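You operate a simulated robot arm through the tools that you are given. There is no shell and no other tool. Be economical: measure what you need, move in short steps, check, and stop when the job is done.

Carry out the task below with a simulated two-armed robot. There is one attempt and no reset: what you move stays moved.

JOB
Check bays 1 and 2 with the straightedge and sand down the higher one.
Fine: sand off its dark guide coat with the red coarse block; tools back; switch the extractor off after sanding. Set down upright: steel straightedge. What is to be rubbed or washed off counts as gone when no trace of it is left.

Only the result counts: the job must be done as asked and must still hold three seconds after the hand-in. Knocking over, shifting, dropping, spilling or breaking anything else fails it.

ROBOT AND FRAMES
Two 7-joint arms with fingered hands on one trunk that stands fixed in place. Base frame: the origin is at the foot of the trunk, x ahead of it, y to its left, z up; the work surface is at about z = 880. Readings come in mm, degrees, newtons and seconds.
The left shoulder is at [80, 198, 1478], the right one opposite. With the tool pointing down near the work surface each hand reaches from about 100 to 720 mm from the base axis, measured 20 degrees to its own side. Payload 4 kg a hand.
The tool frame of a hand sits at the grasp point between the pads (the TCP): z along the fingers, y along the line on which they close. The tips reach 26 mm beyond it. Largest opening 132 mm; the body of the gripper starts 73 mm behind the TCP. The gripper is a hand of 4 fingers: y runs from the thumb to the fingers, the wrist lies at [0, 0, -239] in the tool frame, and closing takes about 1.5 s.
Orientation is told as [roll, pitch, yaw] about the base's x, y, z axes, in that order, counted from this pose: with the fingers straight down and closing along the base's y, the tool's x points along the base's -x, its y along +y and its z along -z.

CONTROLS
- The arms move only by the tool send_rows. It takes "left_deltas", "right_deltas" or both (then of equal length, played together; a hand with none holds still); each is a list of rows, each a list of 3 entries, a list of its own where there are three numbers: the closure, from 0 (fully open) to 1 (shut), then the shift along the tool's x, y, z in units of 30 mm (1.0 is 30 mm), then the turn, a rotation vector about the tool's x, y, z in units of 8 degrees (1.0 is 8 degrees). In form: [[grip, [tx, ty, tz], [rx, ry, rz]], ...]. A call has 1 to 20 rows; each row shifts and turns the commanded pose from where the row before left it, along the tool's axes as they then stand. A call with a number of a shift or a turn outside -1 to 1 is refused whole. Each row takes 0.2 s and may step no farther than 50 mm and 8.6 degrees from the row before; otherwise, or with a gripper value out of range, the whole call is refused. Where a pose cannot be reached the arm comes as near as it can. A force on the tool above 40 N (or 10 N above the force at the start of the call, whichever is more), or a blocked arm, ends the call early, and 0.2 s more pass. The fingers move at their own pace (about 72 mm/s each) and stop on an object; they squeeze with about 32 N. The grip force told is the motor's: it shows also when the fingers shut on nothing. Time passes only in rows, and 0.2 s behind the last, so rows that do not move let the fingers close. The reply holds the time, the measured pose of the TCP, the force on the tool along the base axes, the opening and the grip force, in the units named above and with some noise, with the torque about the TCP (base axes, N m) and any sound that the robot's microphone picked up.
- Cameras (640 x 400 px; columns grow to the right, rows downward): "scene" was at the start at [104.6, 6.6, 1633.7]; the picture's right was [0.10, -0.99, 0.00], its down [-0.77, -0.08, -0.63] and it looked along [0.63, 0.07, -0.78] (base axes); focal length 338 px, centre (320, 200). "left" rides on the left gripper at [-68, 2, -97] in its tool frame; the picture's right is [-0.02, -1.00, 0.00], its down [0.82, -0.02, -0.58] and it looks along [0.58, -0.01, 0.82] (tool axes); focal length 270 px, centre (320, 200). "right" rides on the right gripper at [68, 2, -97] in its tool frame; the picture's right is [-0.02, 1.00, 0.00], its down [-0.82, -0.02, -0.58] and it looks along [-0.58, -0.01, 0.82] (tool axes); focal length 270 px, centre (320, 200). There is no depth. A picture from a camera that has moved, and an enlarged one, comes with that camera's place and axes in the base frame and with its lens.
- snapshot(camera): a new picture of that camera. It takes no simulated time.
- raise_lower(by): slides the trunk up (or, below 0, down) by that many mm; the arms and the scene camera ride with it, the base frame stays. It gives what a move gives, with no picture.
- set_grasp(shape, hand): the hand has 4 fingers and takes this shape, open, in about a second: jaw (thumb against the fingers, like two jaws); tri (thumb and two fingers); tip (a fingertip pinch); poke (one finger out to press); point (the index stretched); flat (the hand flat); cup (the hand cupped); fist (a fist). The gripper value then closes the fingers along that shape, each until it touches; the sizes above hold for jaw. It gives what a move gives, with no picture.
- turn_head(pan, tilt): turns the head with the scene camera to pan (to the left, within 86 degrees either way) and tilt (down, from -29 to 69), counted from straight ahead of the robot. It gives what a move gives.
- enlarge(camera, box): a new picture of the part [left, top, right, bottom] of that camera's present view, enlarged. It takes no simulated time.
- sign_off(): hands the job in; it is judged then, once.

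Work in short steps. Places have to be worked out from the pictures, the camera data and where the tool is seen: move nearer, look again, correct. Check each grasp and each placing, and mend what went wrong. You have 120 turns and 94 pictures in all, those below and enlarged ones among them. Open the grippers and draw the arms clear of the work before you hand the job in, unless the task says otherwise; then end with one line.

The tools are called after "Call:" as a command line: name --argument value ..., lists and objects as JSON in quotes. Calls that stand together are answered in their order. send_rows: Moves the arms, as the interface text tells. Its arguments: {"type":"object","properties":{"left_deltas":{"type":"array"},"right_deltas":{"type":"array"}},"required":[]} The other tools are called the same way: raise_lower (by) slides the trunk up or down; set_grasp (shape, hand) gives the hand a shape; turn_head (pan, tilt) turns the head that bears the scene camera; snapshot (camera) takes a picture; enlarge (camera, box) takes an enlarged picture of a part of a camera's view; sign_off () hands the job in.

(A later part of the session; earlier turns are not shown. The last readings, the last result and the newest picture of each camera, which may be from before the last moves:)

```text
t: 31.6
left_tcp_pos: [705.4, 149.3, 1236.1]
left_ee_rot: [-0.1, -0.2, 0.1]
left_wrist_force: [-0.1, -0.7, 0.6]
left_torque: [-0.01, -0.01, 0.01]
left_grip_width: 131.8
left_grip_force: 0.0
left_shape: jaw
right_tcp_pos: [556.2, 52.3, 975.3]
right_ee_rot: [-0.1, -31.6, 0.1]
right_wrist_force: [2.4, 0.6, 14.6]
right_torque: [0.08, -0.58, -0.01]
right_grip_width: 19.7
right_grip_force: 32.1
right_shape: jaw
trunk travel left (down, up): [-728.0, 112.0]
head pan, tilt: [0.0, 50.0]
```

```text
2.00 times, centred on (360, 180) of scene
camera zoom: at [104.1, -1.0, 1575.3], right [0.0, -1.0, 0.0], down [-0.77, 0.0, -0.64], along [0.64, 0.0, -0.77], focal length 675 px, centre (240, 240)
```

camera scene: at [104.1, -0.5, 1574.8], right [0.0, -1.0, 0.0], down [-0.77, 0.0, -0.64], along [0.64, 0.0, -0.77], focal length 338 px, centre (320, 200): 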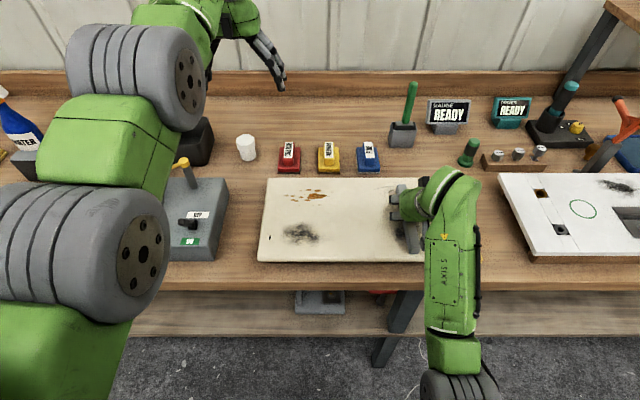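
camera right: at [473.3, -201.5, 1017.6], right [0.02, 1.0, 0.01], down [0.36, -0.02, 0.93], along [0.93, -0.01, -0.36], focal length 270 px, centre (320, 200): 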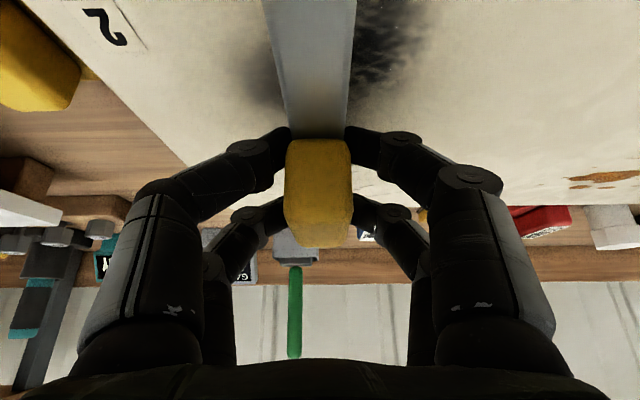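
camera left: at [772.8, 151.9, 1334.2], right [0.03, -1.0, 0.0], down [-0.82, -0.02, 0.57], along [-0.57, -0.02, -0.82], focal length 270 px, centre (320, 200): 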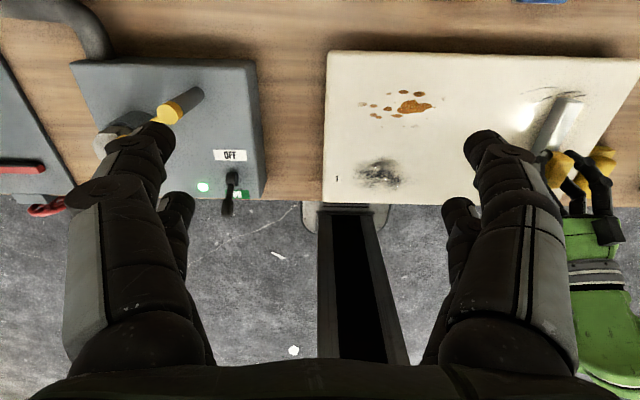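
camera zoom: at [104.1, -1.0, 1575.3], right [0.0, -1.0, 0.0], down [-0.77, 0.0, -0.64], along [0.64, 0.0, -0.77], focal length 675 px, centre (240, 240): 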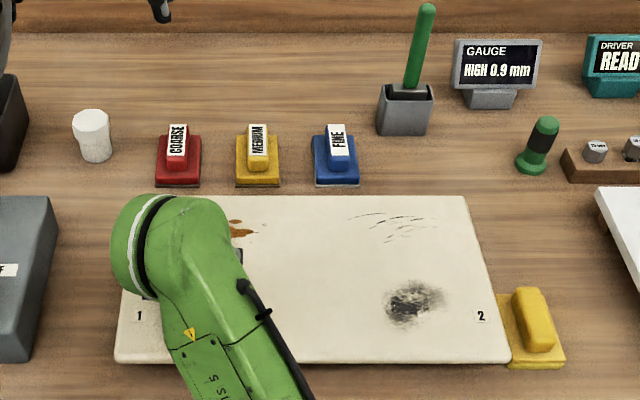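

Bay 1 reads HIGH 0.9 mm, so bay 1 is the one to sand. First the straightedge goes back: lift, then travel toward (747, -348).

Call:
send_rows --right_deltas '[[1, [-0.53, 0, -0.848], [0, 0, 0]], [1, [-0.53, 0, -0.848], [0, 0, 0]], [1, [-0.53, 0, -0.848], [0, 0, 0]], [1, [-0.53, 0, -0.848], [0, 0, 0]], [1, [-0.53, 0, -0.848], [0, 0, 0]], [1, [-0.384, -1, 0.24], [0, -0.06, 0]], [1, [-0.384, -1, 0.24], [0, 0, 0]], [1, [-0.384, -1, 0.24], [0, 0, 0]], [1, [-0.384, -1, 0.24], [0, 0, 0]], [1, [-0.384, -1, 0.24], [0, 0, 0]], [1, [-0.384, -1, 0.24], [0, 0, 0]], [1, [-0.384, -1, 0.24], [0, 0, 0]], [1, [-0.384, -1, 0.24], [0, 0, 0]], [1, [-0.384, -1, 0.24], [0, 0, 0]], [1, [-0.384, -1, 0.24], [0, 0, 0]], [1, [-0.384, -1, 0.24], [0, 0, 0]], [1, [-0.384, -1, 0.24], [0, 0, 0]], [1, [-0.384, -1, 0.24], [0, 0, 0]], [1, [0, 0, 0], [0, 0, 0]]]'

```text
t: 35.5
left_tcp_pos: [707.5, 147.9, 1233.6]
left_ee_rot: [-0.2, 0.0, 0.1]
left_wrist_force: [0.5, 0.3, 0.4]
left_torque: [0.02, -0.01, -0.02]
left_grip_width: 131.8
left_grip_force: 0.0
left_shape: jaw
right_tcp_pos: [735.4, -340.8, 1124.3]
right_ee_rot: [-0.1, -31.9, 0.2]
right_wrist_force: [0.2, 1.6, -1.1]
right_torque: [0.0, 0.0, -0.02]
right_grip_width: 19.7
right_grip_force: 32.1
right_shape: jaw
trunk travel left (down, up): [-728.0, 112.0]
head pan, tilt: [0.0, 50.0]
```

Small correction to (747, -348.5, 1134), then lower the trunk 200 mm so the bar is about 5 mm above the table.

Call:
send_rows --right_deltas '[[1, [-0.5, -0.25, -0.08], [0, 0, 0]], [1, [0, 0, 0], [0, 0, 0]]]'

Call:
raise_lower --by -195

Call:
snapshot --camera "right"

```text
t: 36.1
left_tcp_pos: [706.8, 148.0, 1235.0]
left_ee_rot: [0.1, -0.1, 0.0]
left_wrist_force: [0.6, -0.2, 0.4]
left_torque: [0.03, -0.01, -0.02]
left_grip_width: 131.6
left_grip_force: 0.0
left_shape: jaw
right_tcp_pos: [746.6, -346.7, 1135.4]
right_ee_rot: [-0.2, -31.7, 0.2]
right_wrist_force: [0.4, -0.4, -2.2]
right_torque: [-0.02, 0.01, -0.03]
right_grip_width: 19.8
right_grip_force: 31.6
right_shape: jaw
trunk travel left (down, up): [-728.0, 112.0]
head pan, tilt: [0.0, 50.0]
```

```text
t: 38.3
left_tcp_pos: [705.6, 148.8, 1040.2]
left_ee_rot: [0.0, -0.1, 0.2]
left_wrist_force: [-0.6, 0.2, -0.2]
left_torque: [0.0, -0.01, -0.02]
left_grip_width: 132.0
left_grip_force: 0.1
left_shape: jaw
right_tcp_pos: [745.9, -346.1, 940.7]
right_ee_rot: [-0.1, -31.9, 0.1]
right_wrist_force: [0.0, 0.5, -1.3]
right_torque: [-0.01, -0.04, 0.02]
right_grip_width: 19.7
right_grip_force: 32.5
right_shape: jaw
trunk travel left (down, up): [-533.0, 307.0]
head pan, tilt: [0.0, 50.0]
```

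```text
60 pictures are left
camera right: at [637.8, -343.5, 985.0], right [0.02, 1.0, 0.01], down [0.39, -0.02, 0.92], along [0.92, -0.02, -0.39], focal length 270 px, centre (320, 200)
```

right: 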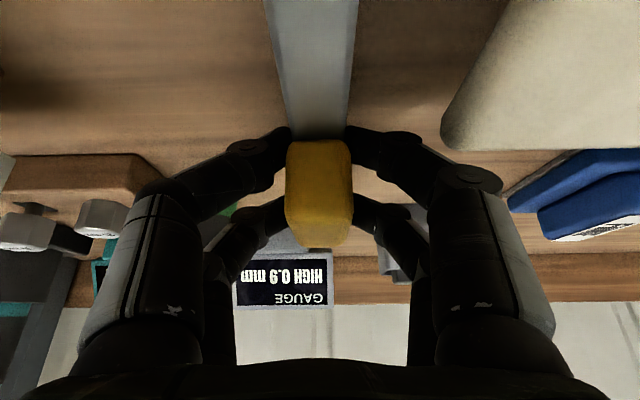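

Shift -2 mm in y and lower 12 mm in fine steps until it touches the table.

Call:
send_rows --right_deltas '[[1, [0.09, -0.08, 0.14], [0, 0, 0]], [1, [0.06, 0, 0.1], [0, 0, 0]], [1, [0.035, 0, 0.057], [0, 0, 0]], [1, [0.027, 0, 0.042], [0, 0, 0]], [1, [0, 0, 0], [0, 0, 0]], [1, [0, 0, 0], [0, 0, 0]]]'

```text
t: 39.7
left_tcp_pos: [705.8, 149.0, 1039.1]
left_ee_rot: [0.1, -0.1, 0.2]
left_wrist_force: [0.5, 0.0, 0.0]
left_torque: [0.0, 0.04, 0.0]
left_grip_width: 132.0
left_grip_force: 0.0
left_shape: jaw
right_tcp_pos: [745.7, -349.1, 927.8]
right_ee_rot: [-0.1, -31.8, 0.2]
right_wrist_force: [-0.4, -1.3, 1.8]
right_torque: [-0.01, -0.26, -0.05]
right_grip_width: 19.7
right_grip_force: 32.3
right_shape: jaw
trunk travel left (down, up): [-533.0, 307.0]
head pan, tilt: [0.0, 50.0]
```

It's touching with light force at the original pose. Open to about 35 mm and withdraw along the tool axis.

Call:
send_rows --right_deltas '[[0.735, [0, 0, 0], [0, 0, 0]], [0.735, [0, 0, 0], [0, 0, 0]], [0.735, [0, 0, 0], [0, 0, 0]], [0.735, [0, 0, 0], [0, 0, 0]], [0.735, [0, 0, -0.3], [0, 0, 0]], [0.735, [0, 0, -0.6], [0, 0, 0]], [0.735, [0, 0, -1], [0, 0, 0]], [0.735, [0, 0, -1], [0, 0, 0]], [0.735, [0, 0, -1], [0, 0, 0]]]'

Call:
snapshot --camera "right"

Call:
snapshot --camera "left"

Call:
snapshot --camera "scene"

```text
t: 41.7
left_tcp_pos: [705.9, 148.5, 1041.2]
left_ee_rot: [-0.1, -0.2, 0.1]
left_wrist_force: [0.1, 0.1, -0.7]
left_torque: [-0.02, 0.01, 0.03]
left_grip_width: 132.1
left_grip_force: 0.0
left_shape: jaw
right_tcp_pos: [683.1, -347.4, 1027.7]
right_ee_rot: [-0.2, -31.8, 0.2]
right_wrist_force: [0.9, -0.2, 0.0]
right_torque: [-0.01, -0.01, 0.02]
right_grip_width: 34.7
right_grip_force: 0.0
right_shape: jaw
trunk travel left (down, up): [-533.0, 307.0]
head pan, tilt: [0.0, 50.0]
```

```text
59 pictures are left
camera right: at [574.6, -344.9, 1072.7], right [0.02, 1.0, 0.01], down [0.39, -0.02, 0.92], along [0.92, -0.01, -0.39], focal length 270 px, centre (320, 200)
```

right: 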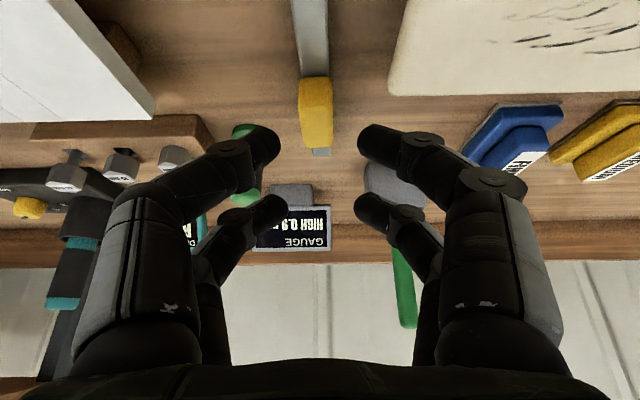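

```text
58 pictures are left
camera left: at [774.4, 151.2, 1138.1], right [0.03, -1.0, 0.0], down [-0.82, -0.02, 0.58], along [-0.57, -0.02, -0.82], focal length 270 px, centre (320, 200)
```

left: 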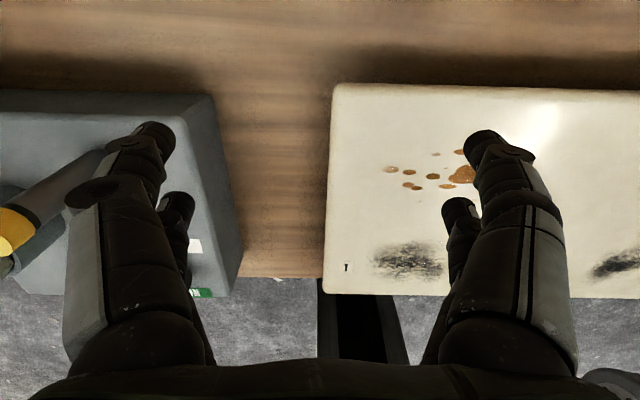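

```text
57 pictures are left
camera scene: at [105.3, -0.8, 1380.0], right [0.0, -1.0, 0.0], down [-0.77, 0.0, -0.64], along [0.64, 0.0, -0.77], focal length 338 px, centre (320, 200)
```

scene: 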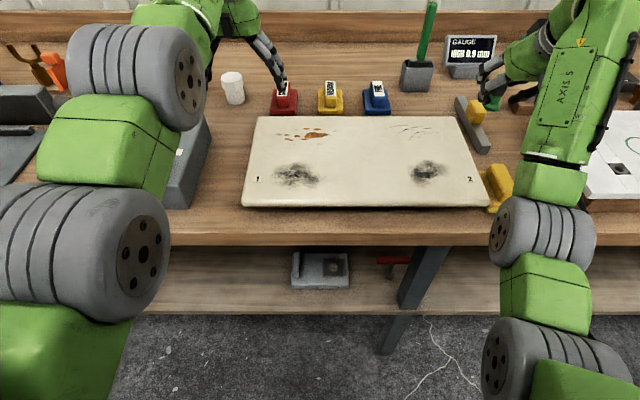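

The straightedge is back and upright, and the red block sits near (825, 89) with its handle running along x. I'll tilt the left hand 40° forward, which makes its camera look straight down, and move above the block.

Call:
send_rows --left_deltas '[[0, [0, 0, 0], [0, -1, 0]], [0, [0, 0, 0], [0, -1, 0]], [0, [0, 0, 0], [0, -1, 0]], [0, [0, 0, 0], [0, -1, 0]], [0, [0, 0, 0], [0, -1, 0]], [0.5, [-0.64, -0.667, 0.69], [0, 0, 0]], [0.5, [-0.64, -0.667, 0.69], [0, 0, 0]], [0.5, [-0.64, -0.667, 0.69], [0, 0, 0]], [0.5, [0, 0, 0], [0, 0, 0]]]'

Call:
snapshot --camera "left"

Call:
snapshot --camera "scene"

```text
t: 43.7
left_tcp_pos: [793.5, 89.0, 1030.2]
left_ee_rot: [-0.1, -40.2, 0.2]
left_wrist_force: [-0.8, -0.5, 0.1]
left_torque: [0.0, 0.02, -0.02]
left_grip_width: 66.4
left_grip_force: 0.0
left_shape: jaw
left hand out of reach, approached as far as the arm can: row 1
right_tcp_pos: [682.8, -348.2, 1025.6]
right_ee_rot: [-0.1, -31.8, 0.2]
right_wrist_force: [-1.3, -0.1, -0.7]
right_torque: [0.03, -0.02, -0.03]
right_grip_width: 34.8
right_grip_force: 0.1
right_shape: jaw
trunk travel left (down, up): [-533.0, 307.0]
head pan, tilt: [0.0, 50.0]
```

```text
56 pictures are left
camera left: at [783.6, 90.6, 1147.7], right [0.02, -1.0, 0.02], down [-1.0, -0.02, -0.08], along [0.09, -0.02, -1.0], focal length 270 px, centre (320, 200)
```

left: 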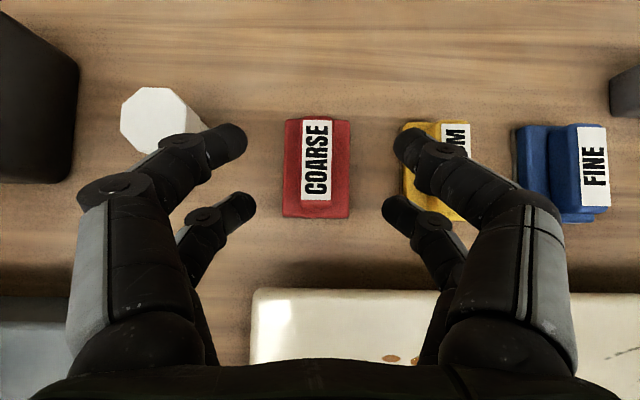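

```text
55 pictures are left
camera scene: at [106.0, -1.0, 1380.0], right [0.0, -1.0, 0.0], down [-0.77, 0.0, -0.64], along [0.64, 0.0, -0.77], focal length 338 px, centre (320, 200)
```

scene: 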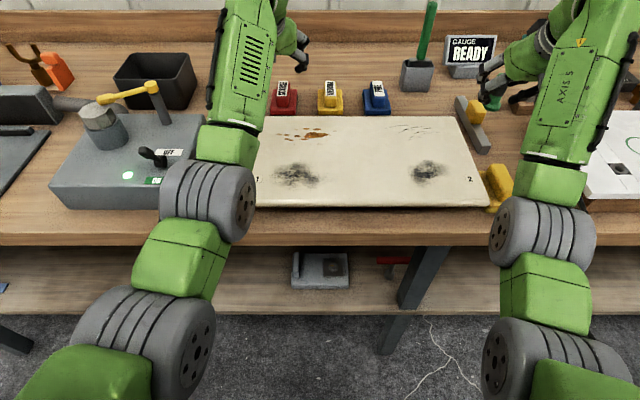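

The left camera places the handle centre near (835, 89), running along x. I'll narrow the opening to about 46 mm and descend to z 955.

Call:
send_rows --left_deltas '[[0.65, [0.21, 0, 0.913], [0, 0, 0]], [0.65, [0.21, 0, 0.913], [0, 0, 0]], [0.65, [0.21, 0, 0.913], [0, 0, 0]], [0.65, [0, 0, 0], [0, 0, 0]]]'

Call:
snapshot --camera "left"

Call:
enlarge --camera "scene" --box '[230, 20, 410, 140]'

```text
t: 44.7
left_tcp_pos: [832.8, 88.7, 953.7]
left_ee_rot: [-0.1, -40.2, 0.0]
left_wrist_force: [0.5, 0.0, 1.1]
left_torque: [-0.04, -0.02, -0.01]
left_grip_width: 46.8
left_grip_force: 0.0
left_shape: jaw
right_tcp_pos: [684.6, -348.8, 1026.6]
right_ee_rot: [-0.3, -31.9, 0.2]
right_wrist_force: [0.0, -0.4, -0.3]
right_torque: [-0.03, 0.01, -0.01]
right_grip_width: 34.7
right_grip_force: 0.0
right_shape: jaw
trunk travel left (down, up): [-533.0, 307.0]
head pan, tilt: [0.0, 50.0]
```

```text
54 pictures are left
camera left: at [823.5, 90.2, 1072.7], right [0.02, -1.0, 0.02], down [-1.0, -0.02, -0.08], along [0.09, -0.02, -1.0], focal length 270 px, centre (320, 200)
```

left: 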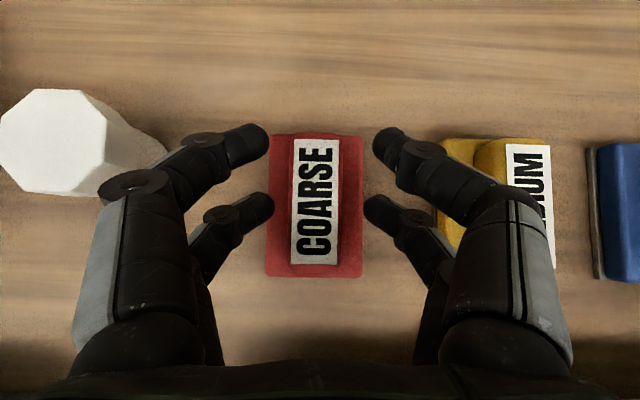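

```text
3.33 times, centred on (320, 80) of scene
camera zoom: at [105.9, -1.3, 1380.0], right [0.0, -1.0, 0.0], down [-0.77, 0.0, -0.64], along [0.64, 0.0, -0.77], focal length 1125 px, centre (320, 600)
```

zoom: 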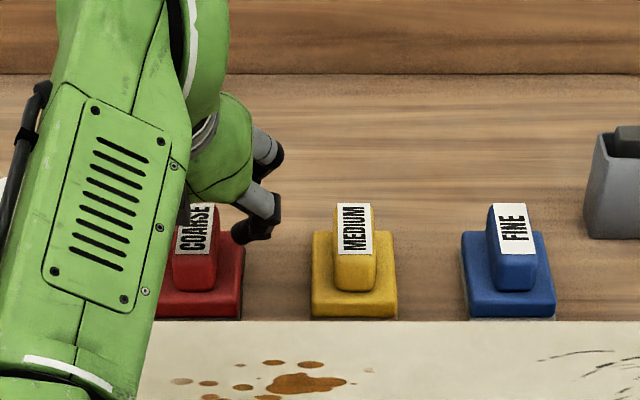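

The handle top is near z 946 and the base top near 905, so the tips can come down to about 911. I'll shift +1.5 mm in y, lower 17 mm and close.

Call:
send_rows --left_deltas '[[0.65, [0.18, 0.05, 0.22], [0, 0, 0]], [0.65, [0.18, 0, 0.22], [0, 0, 0]], [1, [0, 0, 0], [0, 0, 0]], [1, [0, 0, 0], [0, 0, 0]], [1, [0, 0, 0], [0, 0, 0]], [1, [0, 0, 0], [0, 0, 0]], [1, [0, 0, 0], [0, 0, 0]]]'

Call:
snapshot --camera "left"

```text
t: 46.3
left_tcp_pos: [832.8, 89.3, 937.4]
left_ee_rot: [-0.2, -40.1, 0.1]
left_wrist_force: [2.1, 1.0, 2.1]
left_torque: [-0.01, -0.27, 0.03]
left_grip_width: 19.1
left_grip_force: 32.0
left_shape: jaw
right_tcp_pos: [683.9, -347.8, 1027.5]
right_ee_rot: [-0.2, -31.8, 0.3]
right_wrist_force: [0.9, 0.4, -0.1]
right_torque: [-0.03, -0.01, -0.01]
right_grip_width: 34.9
right_grip_force: 0.0
right_shape: jaw
trunk travel left (down, up): [-533.0, 307.0]
head pan, tilt: [0.0, 50.0]
```

```text
52 pictures are left
camera left: at [823.3, 91.5, 1056.4], right [0.02, -1.0, 0.02], down [-1.0, -0.02, -0.09], along [0.09, -0.02, -1.0], focal length 270 px, centre (320, 200)
```

left: 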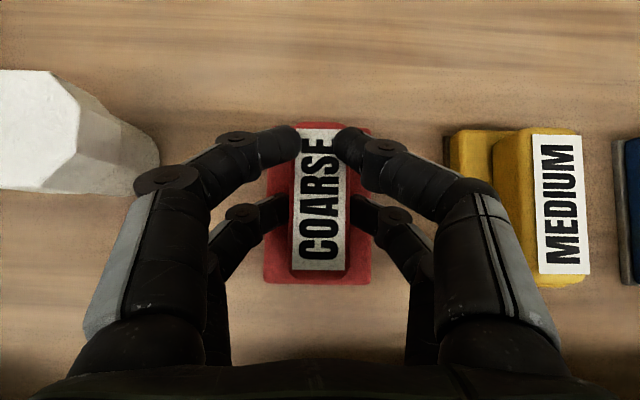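

The red block is gripped, and its return pose is (832.8, 89.3, 937.4) at pitch -40.1. I'll raise the trunk 200 mm and carry the block above bay 1.

Call:
raise_lower --by 200

Call:
send_rows --left_deltas '[[1, [0.766, 0, -0.643], [0, 0, 0]], [1, [0.766, 0, -0.643], [0, 0, 0]], [1, [0.766, 0, -0.643], [0, 0, 0]], [1, [0.766, 0, -0.643], [0, 0, 0]], [1, [0.766, 0, -0.643], [0, 0, 0]], [1, [0.766, 0, -0.643], [0, 0, 0]], [1, [0.766, -0.5, -0.643], [0, 0, 0]], [1, [0.766, -0.5, -0.643], [0, 0, 0]], [1, [0.766, -0.5, -0.643], [0, 0, 0]], [1, [0, 0, 0], [0, 0, 0]]]'

Call:
snapshot --camera "left"

Call:
snapshot --camera "scene"

```text
t: 48.5
left_tcp_pos: [832.9, 88.8, 1137.9]
left_ee_rot: [-0.1, -40.1, 0.0]
left_wrist_force: [-0.8, 0.0, -2.0]
left_torque: [0.01, 0.01, 0.05]
left_grip_width: 19.0
left_grip_force: 31.8
left_shape: jaw
right_tcp_pos: [683.0, -347.2, 1226.0]
right_ee_rot: [-0.2, -31.9, 0.2]
right_wrist_force: [0.4, -0.1, 0.3]
right_torque: [-0.01, -0.01, 0.01]
right_grip_width: 34.5
right_grip_force: 0.0
right_shape: jaw
trunk travel left (down, up): [-733.0, 107.0]
head pan, tilt: [0.0, 50.0]
```

```text
t: 50.6
left_tcp_pos: [563.2, 44.1, 1137.7]
left_ee_rot: [-0.1, -40.2, 0.3]
left_wrist_force: [-0.1, 0.0, -1.3]
left_torque: [0.01, 0.03, 0.0]
left_grip_width: 19.2
left_grip_force: 32.3
left_shape: jaw
right_tcp_pos: [684.5, -348.0, 1226.7]
right_ee_rot: [-0.2, -31.7, 0.2]
right_wrist_force: [0.1, 0.0, 0.1]
right_torque: [0.04, 0.0, 0.01]
right_grip_width: 35.0
right_grip_force: 0.1
right_shape: jaw
trunk travel left (down, up): [-733.0, 107.0]
head pan, tilt: [0.0, 50.0]
```

```text
51 pictures are left
camera left: at [553.4, 46.0, 1255.6], right [0.02, -1.0, 0.02], down [-1.0, -0.02, -0.08], along [0.08, -0.02, -1.0], focal length 270 px, centre (320, 200)
```

left: 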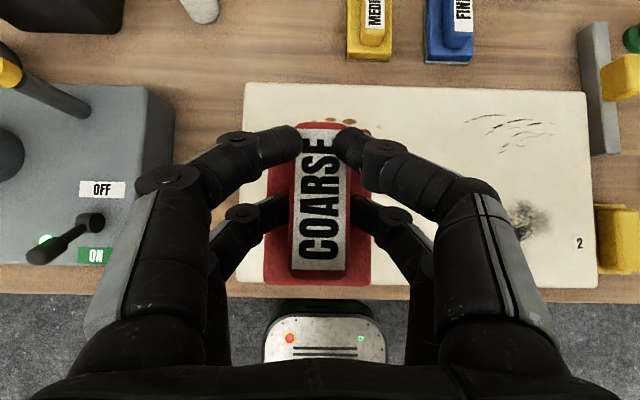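

```text
50 pictures are left
camera scene: at [106.6, -1.1, 1580.0], right [0.0, -1.0, 0.0], down [-0.77, 0.0, -0.64], along [0.64, 0.0, -0.77], focal length 338 px, centre (320, 200)
```

scene: 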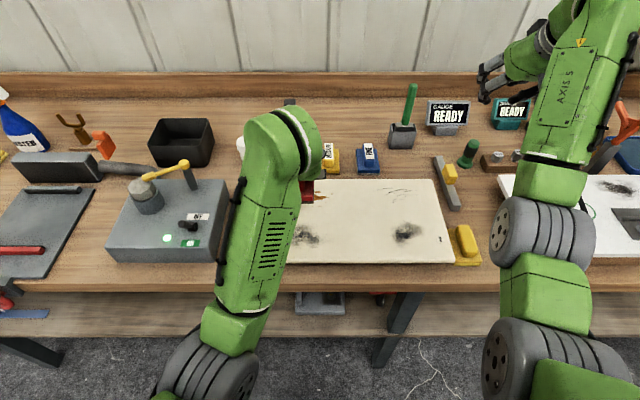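

The panel spans x 480–726 and y -290 to 138, with the guide coat around x 505–578, y -4 to 92. I'll descend to just above the panel.

Call:
send_rows --left_deltas '[[1, [0.643, 0, 0.766], [0, 0, 0]], [1, [0.643, 0, 0.766], [0, 0, 0]], [1, [0.643, 0, 0.766], [0, 0, 0]], [1, [0.643, 0, 0.766], [0, 0, 0]], [1, [0.643, 0, 0.15], [0, 0, 0]], [1, [0.12, 0, 0.15], [0, 0, 0]], [1, [0.065, 0, 0.077], [0, 0, 0]], [1, [0.065, 0, 0.077], [0, 0, 0]], [1, [0, 0, 0], [0, 0, 0]]]'

```text
t: 52.6
left_tcp_pos: [551.8, 43.2, 989.0]
left_ee_rot: [-0.1, -40.2, 0.1]
left_wrist_force: [-0.6, 0.3, 0.6]
left_torque: [-0.02, -0.03, -0.02]
left_grip_width: 18.9
left_grip_force: 32.3
left_shape: jaw
right_tcp_pos: [683.8, -348.2, 1226.9]
right_ee_rot: [-0.2, -31.9, 0.2]
right_wrist_force: [0.0, -0.4, -0.1]
right_torque: [0.0, 0.01, 0.03]
right_grip_width: 34.6
right_grip_force: 0.0
right_shape: jaw
trunk travel left (down, up): [-733.0, 107.0]
head pan, tilt: [0.0, 50.0]
```

Very close to contact. I'll go down in 2 mm steps.

Call:
send_rows --left_deltas '[[1, [0.043, 0, 0.051], [0, 0, 0]], [1, [0.043, 0, 0.051], [0, 0, 0]], [1, [0.043, 0, 0.051], [0, 0, 0]], [1, [0, 0, 0], [0, 0, 0]]]'

```text
t: 53.6
left_tcp_pos: [551.8, 43.0, 988.6]
left_ee_rot: [-0.1, -40.7, 0.1]
left_wrist_force: [1.0, -2.0, 20.3]
left_torque: [0.04, -0.83, -0.18]
left_grip_width: 19.0
left_grip_force: 32.0
left_shape: jaw
right_tcp_pos: [681.8, -349.9, 1228.1]
right_ee_rot: [-0.3, -32.0, 0.1]
right_wrist_force: [0.4, 0.2, 0.1]
right_torque: [-0.01, 0.0, 0.0]
right_grip_width: 34.6
right_grip_force: 0.1
right_shape: jaw
trunk travel left (down, up): [-733.0, 107.0]
head pan, tilt: [0.0, 50.0]
```

Block contact is about 20 N, slightly heavy on the far edge. I'll trim the pitch a touch and sand in a zigzag over the spot.

Call:
send_rows --left_deltas '[[1, [0, 0, 0], [0, -0.1, 0]], [1, [0, 0.67, 0], [0, 0, 0]], [1, [0, 0.67, 0], [0, 0, 0]], [1, [0.306, 0, -0.257], [0, 0, 0]], [1, [0, -0.67, 0], [0, 0, 0]], [1, [0, -0.67, 0], [0, 0, 0]], [1, [0, -0.67, 0], [0, 0, 0]], [1, [0, -0.67, 0], [0, 0, 0]], [1, [-0.613, 0, 0.514], [0, 0, 0]], [1, [0, 0.67, 0], [0, 0, 0]], [1, [0, 0.67, 0], [0, 0, 0]], [1, [0, 0.67, 0], [0, 0, 0]], [1, [0, 0.67, 0], [0, 0, 0]], [1, [0.306, 0, -0.257], [0, 0, 0]], [1, [0, -0.67, 0], [0, 0, 0]], [1, [0, -0.67, 0], [0, 0, 0]], [1, [0, 0, 0], [0, 0, 0]]]'

Call:
snapshot --camera "left"

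```text
t: 55.4
left_tcp_pos: [541.0, 10.8, 986.8]
left_ee_rot: [0.2, -41.9, 0.0]
left_wrist_force: [-8.2, 7.7, 11.2]
left_torque: [0.29, -0.14, 0.2]
left_grip_width: 17.5
left_grip_force: 31.9
left_shape: jaw
right_tcp_pos: [681.8, -352.0, 1226.7]
right_ee_rot: [-0.2, -31.9, 0.0]
right_wrist_force: [0.1, -0.2, 0.3]
right_torque: [0.02, 0.0, 0.0]
right_grip_width: 34.8
right_grip_force: 0.1
right_shape: jaw
trunk travel left (down, up): [-733.0, 107.0]
head pan, tilt: [0.0, 50.0]
stopped in row 8 (left hand): the force on the tool passed its limit at 41 N (the readings are from after the stop); the commanded pose is now the measured one
```

```text
49 pictures are left
camera left: at [527.8, 13.2, 1105.3], right [0.02, -1.0, 0.01], down [-0.99, -0.02, -0.11], along [0.11, -0.01, -0.99], focal length 270 px, centre (320, 200)
```

left: 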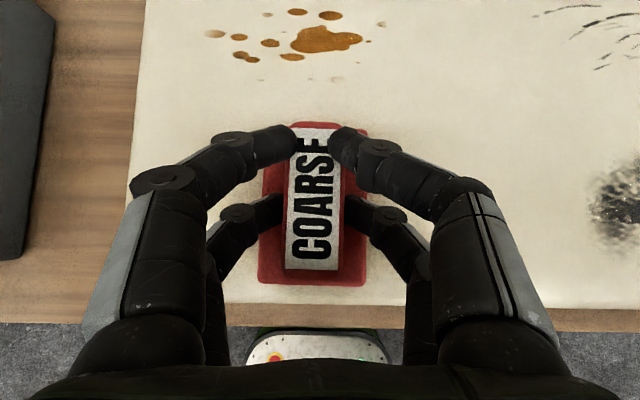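

The force limit tripped but sanding is clearly working. I'll continue at this lighter preload with shorter strokes.

Call:
send_rows --left_deltas '[[1, [0, -0.4, 0], [0, 0, 0]], [1, [-0.25, 0, 0.21], [0, 0, 0]], [1, [-0.25, 0, 0.21], [0, 0, 0]], [1, [0, 0.5, 0], [0, 0, 0]], [1, [0, 0.5, 0], [0, 0, 0]], [1, [0, 0.5, 0], [0, 0, 0]], [1, [0, 0.5, 0], [0, 0, 0]], [1, [0, 0.5, 0], [0, 0, 0]], [1, [0, 0.5, 0], [0, 0, 0]], [1, [0.25, 0, -0.21], [0, 0, 0]], [1, [0.25, 0, -0.21], [0, 0, 0]], [1, [0, -0.5, 0], [0, 0, 0]], [1, [0, -0.5, 0], [0, 0, 0]], [1, [0, -0.5, 0], [0, 0, 0]], [1, [0, -0.5, 0], [0, 0, 0]], [1, [0, -0.5, 0], [0, 0, 0]], [1, [0, 0, 0], [0, 0, 0]]]'

```text
t: 59.0
left_tcp_pos: [540.3, 18.8, 986.6]
left_ee_rot: [0.1, -41.8, 0.1]
left_wrist_force: [2.3, 16.3, 22.8]
left_torque: [0.64, -0.6, 0.38]
left_grip_width: 17.5
left_grip_force: 31.8
left_shape: jaw
right_tcp_pos: [680.4, -347.1, 1230.1]
right_ee_rot: [-0.4, -31.9, 0.1]
right_wrist_force: [-0.4, -0.8, 0.5]
right_torque: [-0.01, -0.02, -0.02]
right_grip_width: 34.9
right_grip_force: 0.0
right_shape: jaw
trunk travel left (down, up): [-733.0, 107.0]
head pan, tilt: [0.0, 50.0]
```

The full pass completed. I'll lift 60 mm and pull back 90 mm to look at the spot.

Call:
send_rows --left_deltas '[[1, [-0.643, 0, -0.766], [0, 0, 0]], [1, [-0.643, 0.3, -0.766], [0, 0, 0]], [1, [0.766, 0.4, -0.643], [0, 0, 0]], [1, [0.766, 0.3, -0.643], [0, 0, 0]], [1, [0.766, 0, -0.643], [0, 0, 0]], [1, [0, 0, 0], [0, 0, 0]]]'

Call:
snapshot --camera "left"

```text
t: 60.4
left_tcp_pos: [450.1, 47.8, 1042.7]
left_ee_rot: [0.2, -41.4, 0.0]
left_wrist_force: [0.2, 0.3, -1.5]
left_torque: [-0.01, 0.01, 0.01]
left_grip_width: 17.4
left_grip_force: 32.4
left_shape: jaw
right_tcp_pos: [682.9, -349.9, 1227.0]
right_ee_rot: [-0.2, -31.9, 0.1]
right_wrist_force: [0.4, 0.9, -0.4]
right_torque: [-0.03, -0.01, 0.02]
right_grip_width: 34.8
right_grip_force: 0.1
right_shape: jaw
trunk travel left (down, up): [-733.0, 107.0]
head pan, tilt: [0.0, 50.0]
```

```text
48 pictures are left
camera left: at [437.1, 48.8, 1160.7], right [0.02, -1.0, 0.01], down [-0.99, -0.02, -0.11], along [0.11, -0.01, -0.99], focal length 270 px, centre (320, 200)
```

left: 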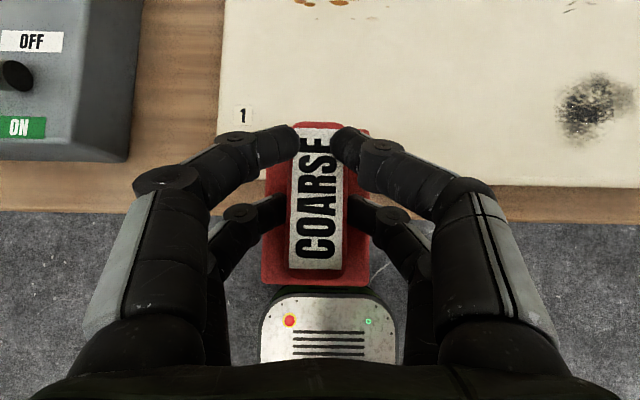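

Call:
enlarge --camera "left" --box '[220, 0, 480, 190]'

Call:
enlarge --camera "scene" --box '[240, 150, 440, 280]'

```text
2.11 times, centred on (350, 95) of left
camera zoom: at [437.1, 48.8, 1160.7], right [0.02, -1.0, 0.01], down [-0.99, -0.02, -0.11], along [0.11, -0.01, -0.99], focal length 569 px, centre (257, 421)
```

zoom: 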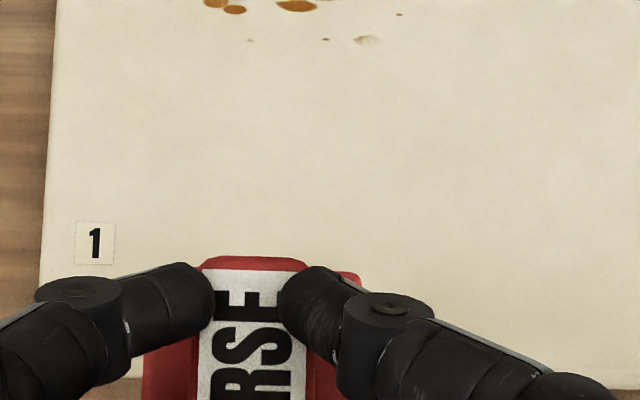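

```text
3.08 times, centred on (340, 215) of scene
camera zoom: at [106.2, -0.6, 1580.0], right [0.0, -1.0, 0.0], down [-0.77, 0.0, -0.64], along [0.64, 0.0, -0.77], focal length 1039 px, centre (258, 154)
```

zoom: 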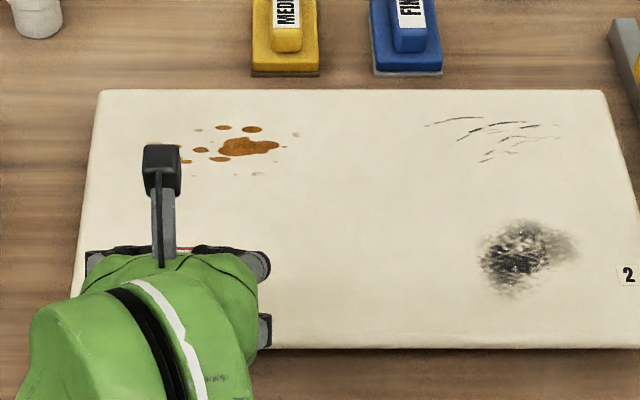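

Looks clean, but the strip nearest the front is hidden by the block. I'll shift 130 mm to -y to see it.

Call:
send_rows --left_deltas '[[1, [-0.643, -0.3, -0.766], [0, 0, 0]], [1, [-0.643, -1, -0.766], [0, 0, 0]], [1, [0, -1, 0], [0, 0, 0]], [1, [0, -1, 0], [0, 0, 0]], [1, [0, -1, 0], [0, 0, 0]], [1, [0, 0, 0], [0, 0, 0]]]'

Call:
enlarge --camera "scene" --box '[240, 170, 400, 280]'

Call:
enlarge --camera "left" --box '[60, 0, 340, 200]'

```text
t: 61.8
left_tcp_pos: [448.7, -85.1, 1102.6]
left_ee_rot: [0.2, -41.4, 0.0]
left_wrist_force: [0.8, 0.4, -1.3]
left_torque: [0.0, -0.01, 0.03]
left_grip_width: 17.4
left_grip_force: 31.9
left_shape: jaw
right_tcp_pos: [682.4, -350.5, 1227.3]
right_ee_rot: [-0.2, -32.0, 0.0]
right_wrist_force: [-0.4, -0.2, 0.5]
right_torque: [-0.01, -0.01, -0.01]
right_grip_width: 34.7
right_grip_force: 0.1
right_shape: jaw
trunk travel left (down, up): [-733.0, 107.0]
head pan, tilt: [0.0, 50.0]
```

```text
3.64 times, centred on (320, 225) of scene
camera zoom: at [106.1, -1.1, 1580.0], right [0.0, -1.0, 0.0], down [-0.77, 0.0, -0.64], along [0.64, 0.0, -0.77], focal length 1228 px, centre (320, 109)
```

zoom: 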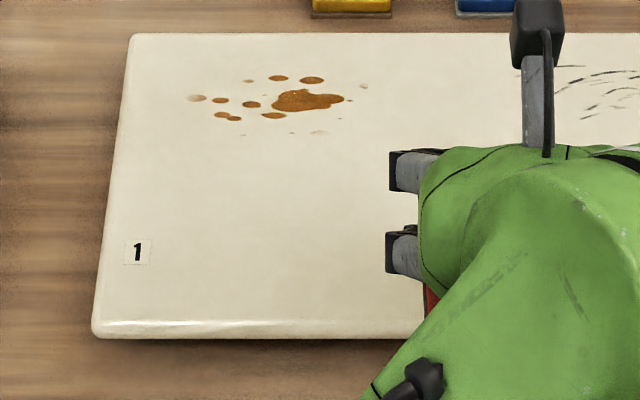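

```text
2.00 times, centred on (200, 100) of left
camera zoom: at [436.1, -83.3, 1220.3], right [0.02, -1.0, 0.01], down [-0.99, -0.02, -0.11], along [0.11, -0.01, -0.99], focal length 541 px, centre (560, 400)
```

zoom: 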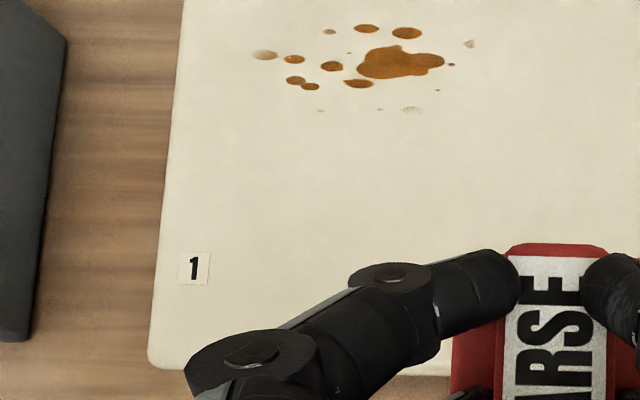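

Bay 1 is completely clean. I'll take the red block back, travelling at height to above (833, 89).

Call:
send_rows --left_deltas '[[1, [-0.8, 0.447, 0.5775], [0, 0, 0]], [1, [-0.8, 0.447, 0.5775], [0, 0, 0]], [1, [-0.8, 0.447, 0.5775], [0, 0, 0]], [1, [-0.8, 0.447, 0.5775], [0, 0, 0]], [1, [-0.8, 0.447, 0.5775], [0, 0, 0]], [1, [-0.8, 0.447, 0.5775], [0, 0, 0]], [1, [-0.8, 0.447, 0.5775], [0, 0, 0]], [1, [-0.8, 0.447, 0.5775], [0, 0, 0]], [1, [-0.8, 0.447, 0.5775], [0, 0, 0]], [1, [-0.8, 0.447, 0.5775], [0, 0, 0]], [1, [-0.8, 0.447, 0.5775], [0, 0, 0]], [1, [-0.8, 0.447, 0.5775], [0, 0, 0]], [1, [-0.8, 0.447, 0.5775], [0, 0, 0]], [1, [0, 0, 0], [0, 0, 0]]]'

Call:
snapshot --camera "left"

```text
t: 64.8
left_tcp_pos: [831.1, 92.6, 1142.2]
left_ee_rot: [0.3, -41.5, 0.0]
left_wrist_force: [-0.2, -0.5, -0.5]
left_torque: [0.03, 0.01, 0.0]
left_grip_width: 17.4
left_grip_force: 31.5
left_shape: jaw
right_tcp_pos: [682.9, -350.6, 1227.0]
right_ee_rot: [-0.2, -31.9, 0.0]
right_wrist_force: [0.0, -0.1, 0.5]
right_torque: [0.0, -0.02, -0.01]
right_grip_width: 34.8
right_grip_force: 0.0
right_shape: jaw
trunk travel left (down, up): [-733.0, 107.0]
head pan, tilt: [0.0, 50.0]
```

```text
43 pictures are left
camera left: at [818.2, 92.9, 1259.7], right [0.02, -1.0, 0.01], down [-0.99, -0.02, -0.11], along [0.11, -0.01, -0.99], focal length 270 px, centre (320, 200)
```

left: 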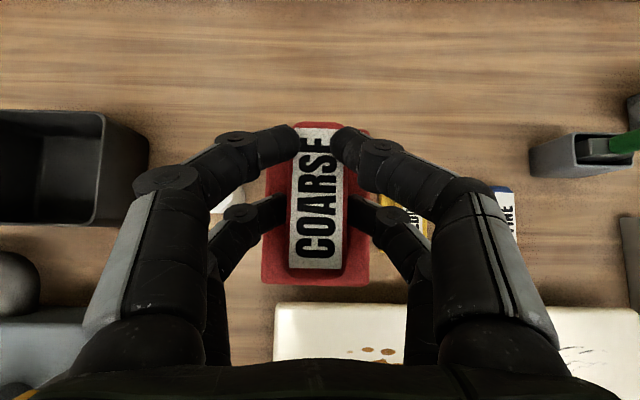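

Correct by (+2, -3), then lower the trunk 197 mm to just above the table.

Call:
send_rows --left_deltas '[[1, [-0.045, -0.11, 0.04], [0, 0, 0]], [1, [0, 0, 0], [0, 0, 0]]]'

Call:
raise_lower --by -197

Call:
send_rows --left_deltas '[[1, [0.044, 0, 0.05], [0, 0, 0]], [1, [0.044, 0, 0.05], [0, 0, 0]], [1, [0, 0, 0], [0, 0, 0]]]'

```text
t: 65.4
left_tcp_pos: [833.2, 88.2, 1141.3]
left_ee_rot: [0.1, -41.4, 0.0]
left_wrist_force: [0.1, -0.1, -1.5]
left_torque: [-0.01, 0.02, -0.04]
left_grip_width: 17.3
left_grip_force: 32.3
left_shape: jaw
right_tcp_pos: [683.7, -350.6, 1227.1]
right_ee_rot: [-0.2, -31.8, 0.1]
right_wrist_force: [0.1, 0.0, -0.1]
right_torque: [0.02, -0.01, -0.01]
right_grip_width: 34.8
right_grip_force: 0.1
right_shape: jaw
trunk travel left (down, up): [-733.0, 107.0]
head pan, tilt: [0.0, 50.0]
```

```text
t: 67.5
left_tcp_pos: [833.3, 89.4, 944.2]
left_ee_rot: [0.2, -41.4, 0.0]
left_wrist_force: [0.6, -0.5, -1.5]
left_torque: [-0.02, -0.01, 0.02]
left_grip_width: 17.3
left_grip_force: 32.0
left_shape: jaw
right_tcp_pos: [684.5, -350.1, 1030.7]
right_ee_rot: [-0.3, -31.9, 0.0]
right_wrist_force: [-0.4, 0.2, -0.7]
right_torque: [0.0, 0.0, 0.02]
right_grip_width: 34.8
right_grip_force: 0.0
right_shape: jaw
trunk travel left (down, up): [-536.0, 304.0]
head pan, tilt: [0.0, 50.0]
```

```text
t: 68.3
left_tcp_pos: [833.0, 87.2, 940.2]
left_ee_rot: [0.2, -41.4, 0.0]
left_wrist_force: [1.2, 0.7, -1.8]
left_torque: [0.01, -0.01, 0.0]
left_grip_width: 17.5
left_grip_force: 31.3
left_shape: jaw
right_tcp_pos: [683.2, -351.3, 1029.1]
right_ee_rot: [-0.2, -31.8, 0.0]
right_wrist_force: [-0.4, -0.7, 0.0]
right_torque: [-0.02, 0.02, 0.0]
right_grip_width: 34.6
right_grip_force: 0.1
right_shape: jaw
trunk travel left (down, up): [-536.0, 304.0]
head pan, tilt: [0.0, 50.0]
```

Not touching yet, so I'll go lower in 1.5 mm steps.

Call:
send_rows --left_deltas '[[1, [0.033, 0.03, 0.038], [0, 0, 0]], [1, [0.033, 0, 0.038], [0, 0, 0]], [1, [0, 0, 0], [0, 0, 0]], [1, [0, 0, 0], [0, 0, 0]]]'

```text
t: 69.3
left_tcp_pos: [832.9, 88.4, 938.9]
left_ee_rot: [0.2, -41.6, 0.0]
left_wrist_force: [0.0, -0.9, 3.8]
left_torque: [0.14, -0.23, -0.03]
left_grip_width: 17.3
left_grip_force: 31.7
left_shape: jaw
right_tcp_pos: [682.5, -351.8, 1029.4]
right_ee_rot: [-0.3, -31.9, -0.1]
right_wrist_force: [1.1, 0.5, 0.4]
right_torque: [0.03, 0.05, 0.0]
right_grip_width: 34.7
right_grip_force: 0.0
right_shape: jaw
trunk travel left (down, up): [-536.0, 304.0]
head pan, tilt: [0.0, 50.0]
```

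Touching. Release to 46 mm opening and withdraw along the tool axis.

Call:
send_rows --left_deltas '[[0.65, [0, 0, 0], [0, 0, 0]], [0.65, [0, 0, 0], [0, 0, 0]], [0.65, [0, 0, 0], [0, 0, 0]], [0.65, [0, 0, 0], [0, 0, 0]], [0.65, [-0.2, 0, -0.25], [0, 0, 0]], [0.65, [-0.4, 0, -0.5], [0, 0, 0]], [0.65, [-0.661, 0, -0.75], [0, 0, 0]], [0.65, [-0.661, 0, -0.75], [0, 0, 0]], [0.65, [-0.661, 0, -0.75], [0, 0, 0]]]'

Call:
snapshot --camera "left"

```text
t: 71.3
left_tcp_pos: [831.5, 86.5, 1055.0]
left_ee_rot: [0.3, -41.4, 0.1]
left_wrist_force: [0.5, 0.7, -0.2]
left_torque: [0.02, 0.02, 0.01]
left_grip_width: 45.7
left_grip_force: 0.1
left_shape: jaw
right_tcp_pos: [682.0, -350.6, 1029.8]
right_ee_rot: [-0.2, -31.9, 0.0]
right_wrist_force: [0.1, 0.0, 0.1]
right_torque: [-0.03, 0.0, 0.01]
right_grip_width: 34.7
right_grip_force: 0.1
right_shape: jaw
trunk travel left (down, up): [-536.0, 304.0]
head pan, tilt: [0.0, 50.0]
```

```text
42 pictures are left
camera left: at [818.6, 88.2, 1173.4], right [0.02, -1.0, 0.01], down [-0.99, -0.02, -0.11], along [0.11, -0.01, -0.99], focal length 270 px, centre (320, 200)
```

left: 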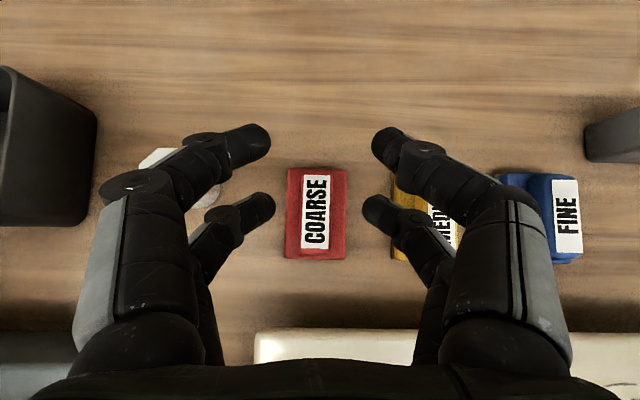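

The red block is back in line with the others. Triangulating the extractor lever gives a pivot near (549, 290, 950) with the tip leaning toward -x (ON), while OFF is on the +x side. I'll raise the trunk and bring the left hand back above it for a close look.

Call:
raise_lower --by 290

Call:
send_rows --left_deltas '[[0.65, [0.75, 0.5, -0.661], [0, 0, 0]], [0.65, [0.75, 0.5, -0.661], [0, 0, 0]], [0.65, [0.75, 0.5, -0.661], [0, 0, 0]], [0.65, [0.75, 0.5, -0.661], [0, 0, 0]], [1, [0.75, 0.5, -0.661], [0, 0, 0]], [1, [0.75, 0.5, -0.661], [0, 0, 0]], [1, [0.75, 0.5, -0.661], [0, 0, 0]], [1, [0.75, 0.5, -0.661], [0, 0, 0]], [1, [0.75, 0.5, -0.661], [0, 0, 0]], [1, [0.75, 0.5, -0.661], [0, 0, 0]], [1, [0.75, 0.5, -0.661], [0, 0, 0]], [1, [0.75, 0.5, -0.661], [0, 0, 0]], [1, [0.75, 0.5, -0.661], [0, 0, 0]], [1, [0, 0, 0], [0, 0, 0]]]'

Call:
snapshot --camera "left"

Call:
turn_head --pan 25 --tilt 50

Call:
snapshot --camera "scene"

```text
t: 74.3
left_tcp_pos: [831.3, 86.7, 1344.6]
left_ee_rot: [0.1, -41.3, -0.1]
left_wrist_force: [0.2, -0.1, 0.7]
left_torque: [0.01, 0.03, 0.0]
left_grip_width: 45.7
left_grip_force: 0.0
left_shape: jaw
right_tcp_pos: [683.9, -351.1, 1319.8]
right_ee_rot: [-0.2, -31.9, 0.0]
right_wrist_force: [0.0, 0.5, 0.1]
right_torque: [-0.01, 0.01, 0.02]
right_grip_width: 34.8
right_grip_force: 0.0
right_shape: jaw
trunk travel left (down, up): [-826.0, 14.0]
head pan, tilt: [0.0, 50.0]
```

```text
t: 77.3
left_tcp_pos: [452.9, 280.0, 1326.9]
left_ee_rot: [0.1, -41.7, 0.2]
left_wrist_force: [0.5, 0.4, -0.3]
left_torque: [0.02, 0.0, -0.01]
left_grip_width: 0.1
left_grip_force: 32.1
left_shape: jaw
left hand out of reach, approached as far as the arm can: row 12, 13
right_tcp_pos: [683.1, -349.8, 1318.8]
right_ee_rot: [-0.2, -31.8, 0.0]
right_wrist_force: [0.1, 0.3, 0.1]
right_torque: [0.03, -0.01, -0.01]
right_grip_width: 35.0
right_grip_force: 0.1
right_shape: jaw
trunk travel left (down, up): [-826.0, 14.0]
head pan, tilt: [0.0, 50.0]
```

```text
41 pictures are left
camera left: at [439.5, 281.5, 1444.2], right [0.02, -1.0, 0.02], down [-0.99, -0.03, -0.11], along [0.11, -0.01, -0.99], focal length 270 px, centre (320, 200)
```

left: 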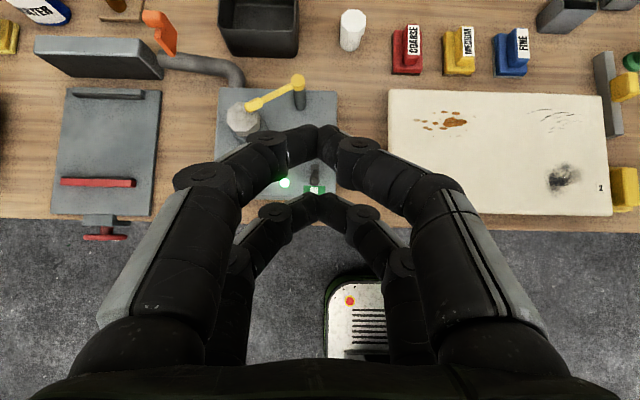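

```text
t: 78.2
left_tcp_pos: [453.1, 279.2, 1326.3]
left_ee_rot: [0.1, -41.8, 0.3]
left_wrist_force: [0.8, -0.5, 0.7]
left_torque: [-0.02, 0.03, 0.02]
left_grip_width: 0.0
left_grip_force: 32.4
left_shape: jaw
right_tcp_pos: [683.0, -350.6, 1320.2]
right_ee_rot: [-0.3, -31.8, -0.1]
right_wrist_force: [-0.9, 0.1, 0.2]
right_torque: [0.02, 0.02, 0.0]
right_grip_width: 34.8
right_grip_force: 0.1
right_shape: jaw
trunk travel left (down, up): [-826.0, 14.0]
head pan, tilt: [25.0, 50.0]
```

```text
40 pictures are left
camera scene: at [99.2, 31.2, 1673.0], right [0.42, -0.91, 0.0], down [-0.69, -0.32, -0.64], along [0.58, 0.27, -0.77], focal length 338 px, centre (320, 200)
```

scene: 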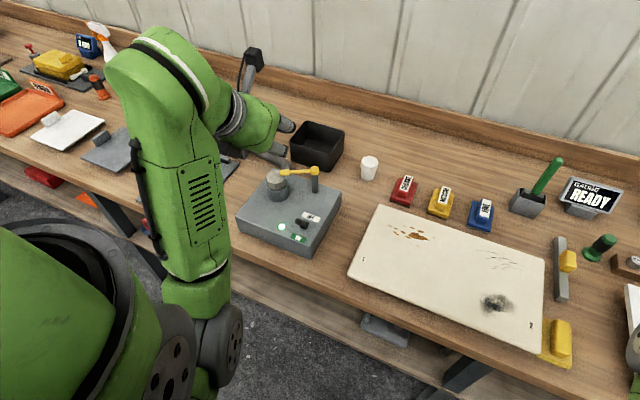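

The scene camera sees the extractor well, so I'll zoom in on the lever.

Call:
enlarge --camera "scene" --box '[225, 150, 355, 260]'

Call:
enlarge --camera "left" --box '[200, 70, 400, 200]'

```text
3.64 times, centred on (290, 205) of scene
camera zoom: at [99.2, 31.2, 1673.0], right [0.42, -0.91, 0.0], down [-0.69, -0.32, -0.64], along [0.58, 0.27, -0.77], focal length 1228 px, centre (429, 182)
```

zoom: 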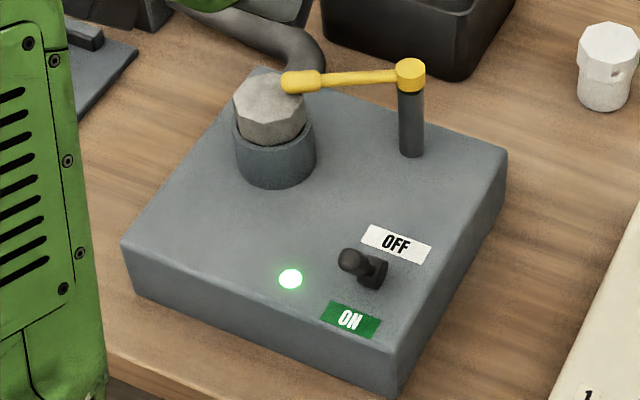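

```text
3.08 times, centred on (300, 135) of left
camera zoom: at [439.9, 281.7, 1444.1], right [0.02, -1.0, 0.02], down [-0.99, -0.03, -0.11], along [0.11, -0.01, -0.99], focal length 832 px, centre (382, 400)
```

zoom: 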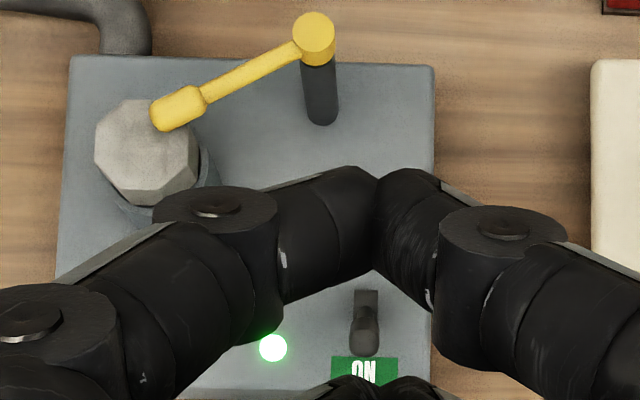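

The lever tip is at about (518, 287, 1007) and the pivot near (552, 288, 950). I'll lower the closed hand just in front of it to about (460, 287, 1006).

Call:
send_rows --left_deltas '[[1, [0.665, 0.08, 0.747], [0, 0, 0]], [1, [0.665, 0.08, 0.747], [0, 0, 0]], [1, [0.665, 0.08, 0.747], [0, 0, 0]], [1, [0.665, 0, 0.747], [0, 0, 0]], [1, [0.665, 0, 0.747], [0, 0, 0]], [1, [0.665, 0, 0.747], [0, 0, 0]], [1, [0.665, 0, 0.747], [0, 0, 0]], [1, [0.665, 0, 0.747], [0, 0, 0]], [1, [0.665, 0, 0.747], [0, 0, 0]], [1, [0, 0, 0], [0, 0, 0]]]'

Call:
snapshot --camera "left"

Call:
enlarge --camera "scene" --box '[200, 130, 360, 270]'

```text
t: 80.4
left_tcp_pos: [454.0, 289.1, 1055.5]
left_ee_rot: [0.2, -41.4, 0.0]
left_wrist_force: [0.2, 0.6, -0.9]
left_torque: [-0.02, 0.0, 0.0]
left_grip_width: 0.0
left_grip_force: 31.8
left_shape: jaw
right_tcp_pos: [682.9, -350.3, 1319.9]
right_ee_rot: [-0.2, -31.9, 0.1]
right_wrist_force: [0.1, 0.1, 0.3]
right_torque: [0.05, 0.03, 0.01]
right_grip_width: 34.8
right_grip_force: 0.1
right_shape: jaw
trunk travel left (down, up): [-826.0, 14.0]
head pan, tilt: [25.0, 50.0]
```

```text
37 pictures are left
camera left: at [441.0, 289.7, 1172.2], right [0.02, -1.0, 0.01], down [-0.99, -0.02, -0.11], along [0.11, -0.01, -0.99], focal length 270 px, centre (320, 200)
```

left: 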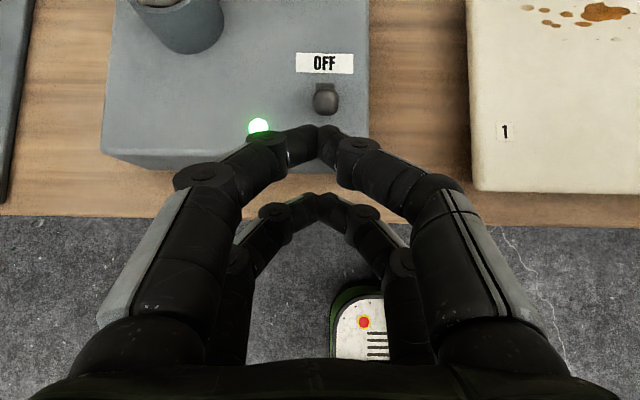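

```text
2.86 times, centred on (280, 200) of scene
camera zoom: at [99.0, 31.5, 1673.0], right [0.42, -0.91, 0.0], down [-0.69, -0.32, -0.64], along [0.58, 0.27, -0.77], focal length 964 px, centre (434, 200)
```

zoom: 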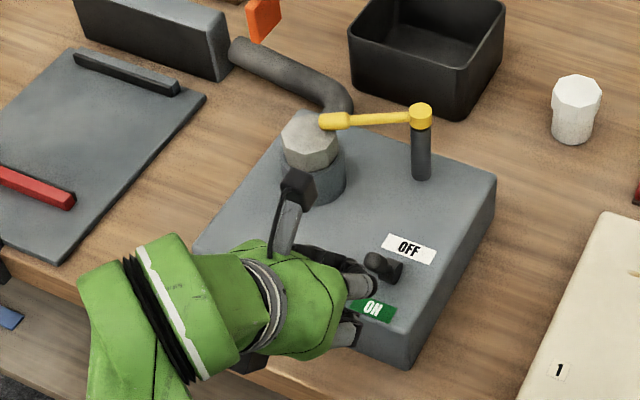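

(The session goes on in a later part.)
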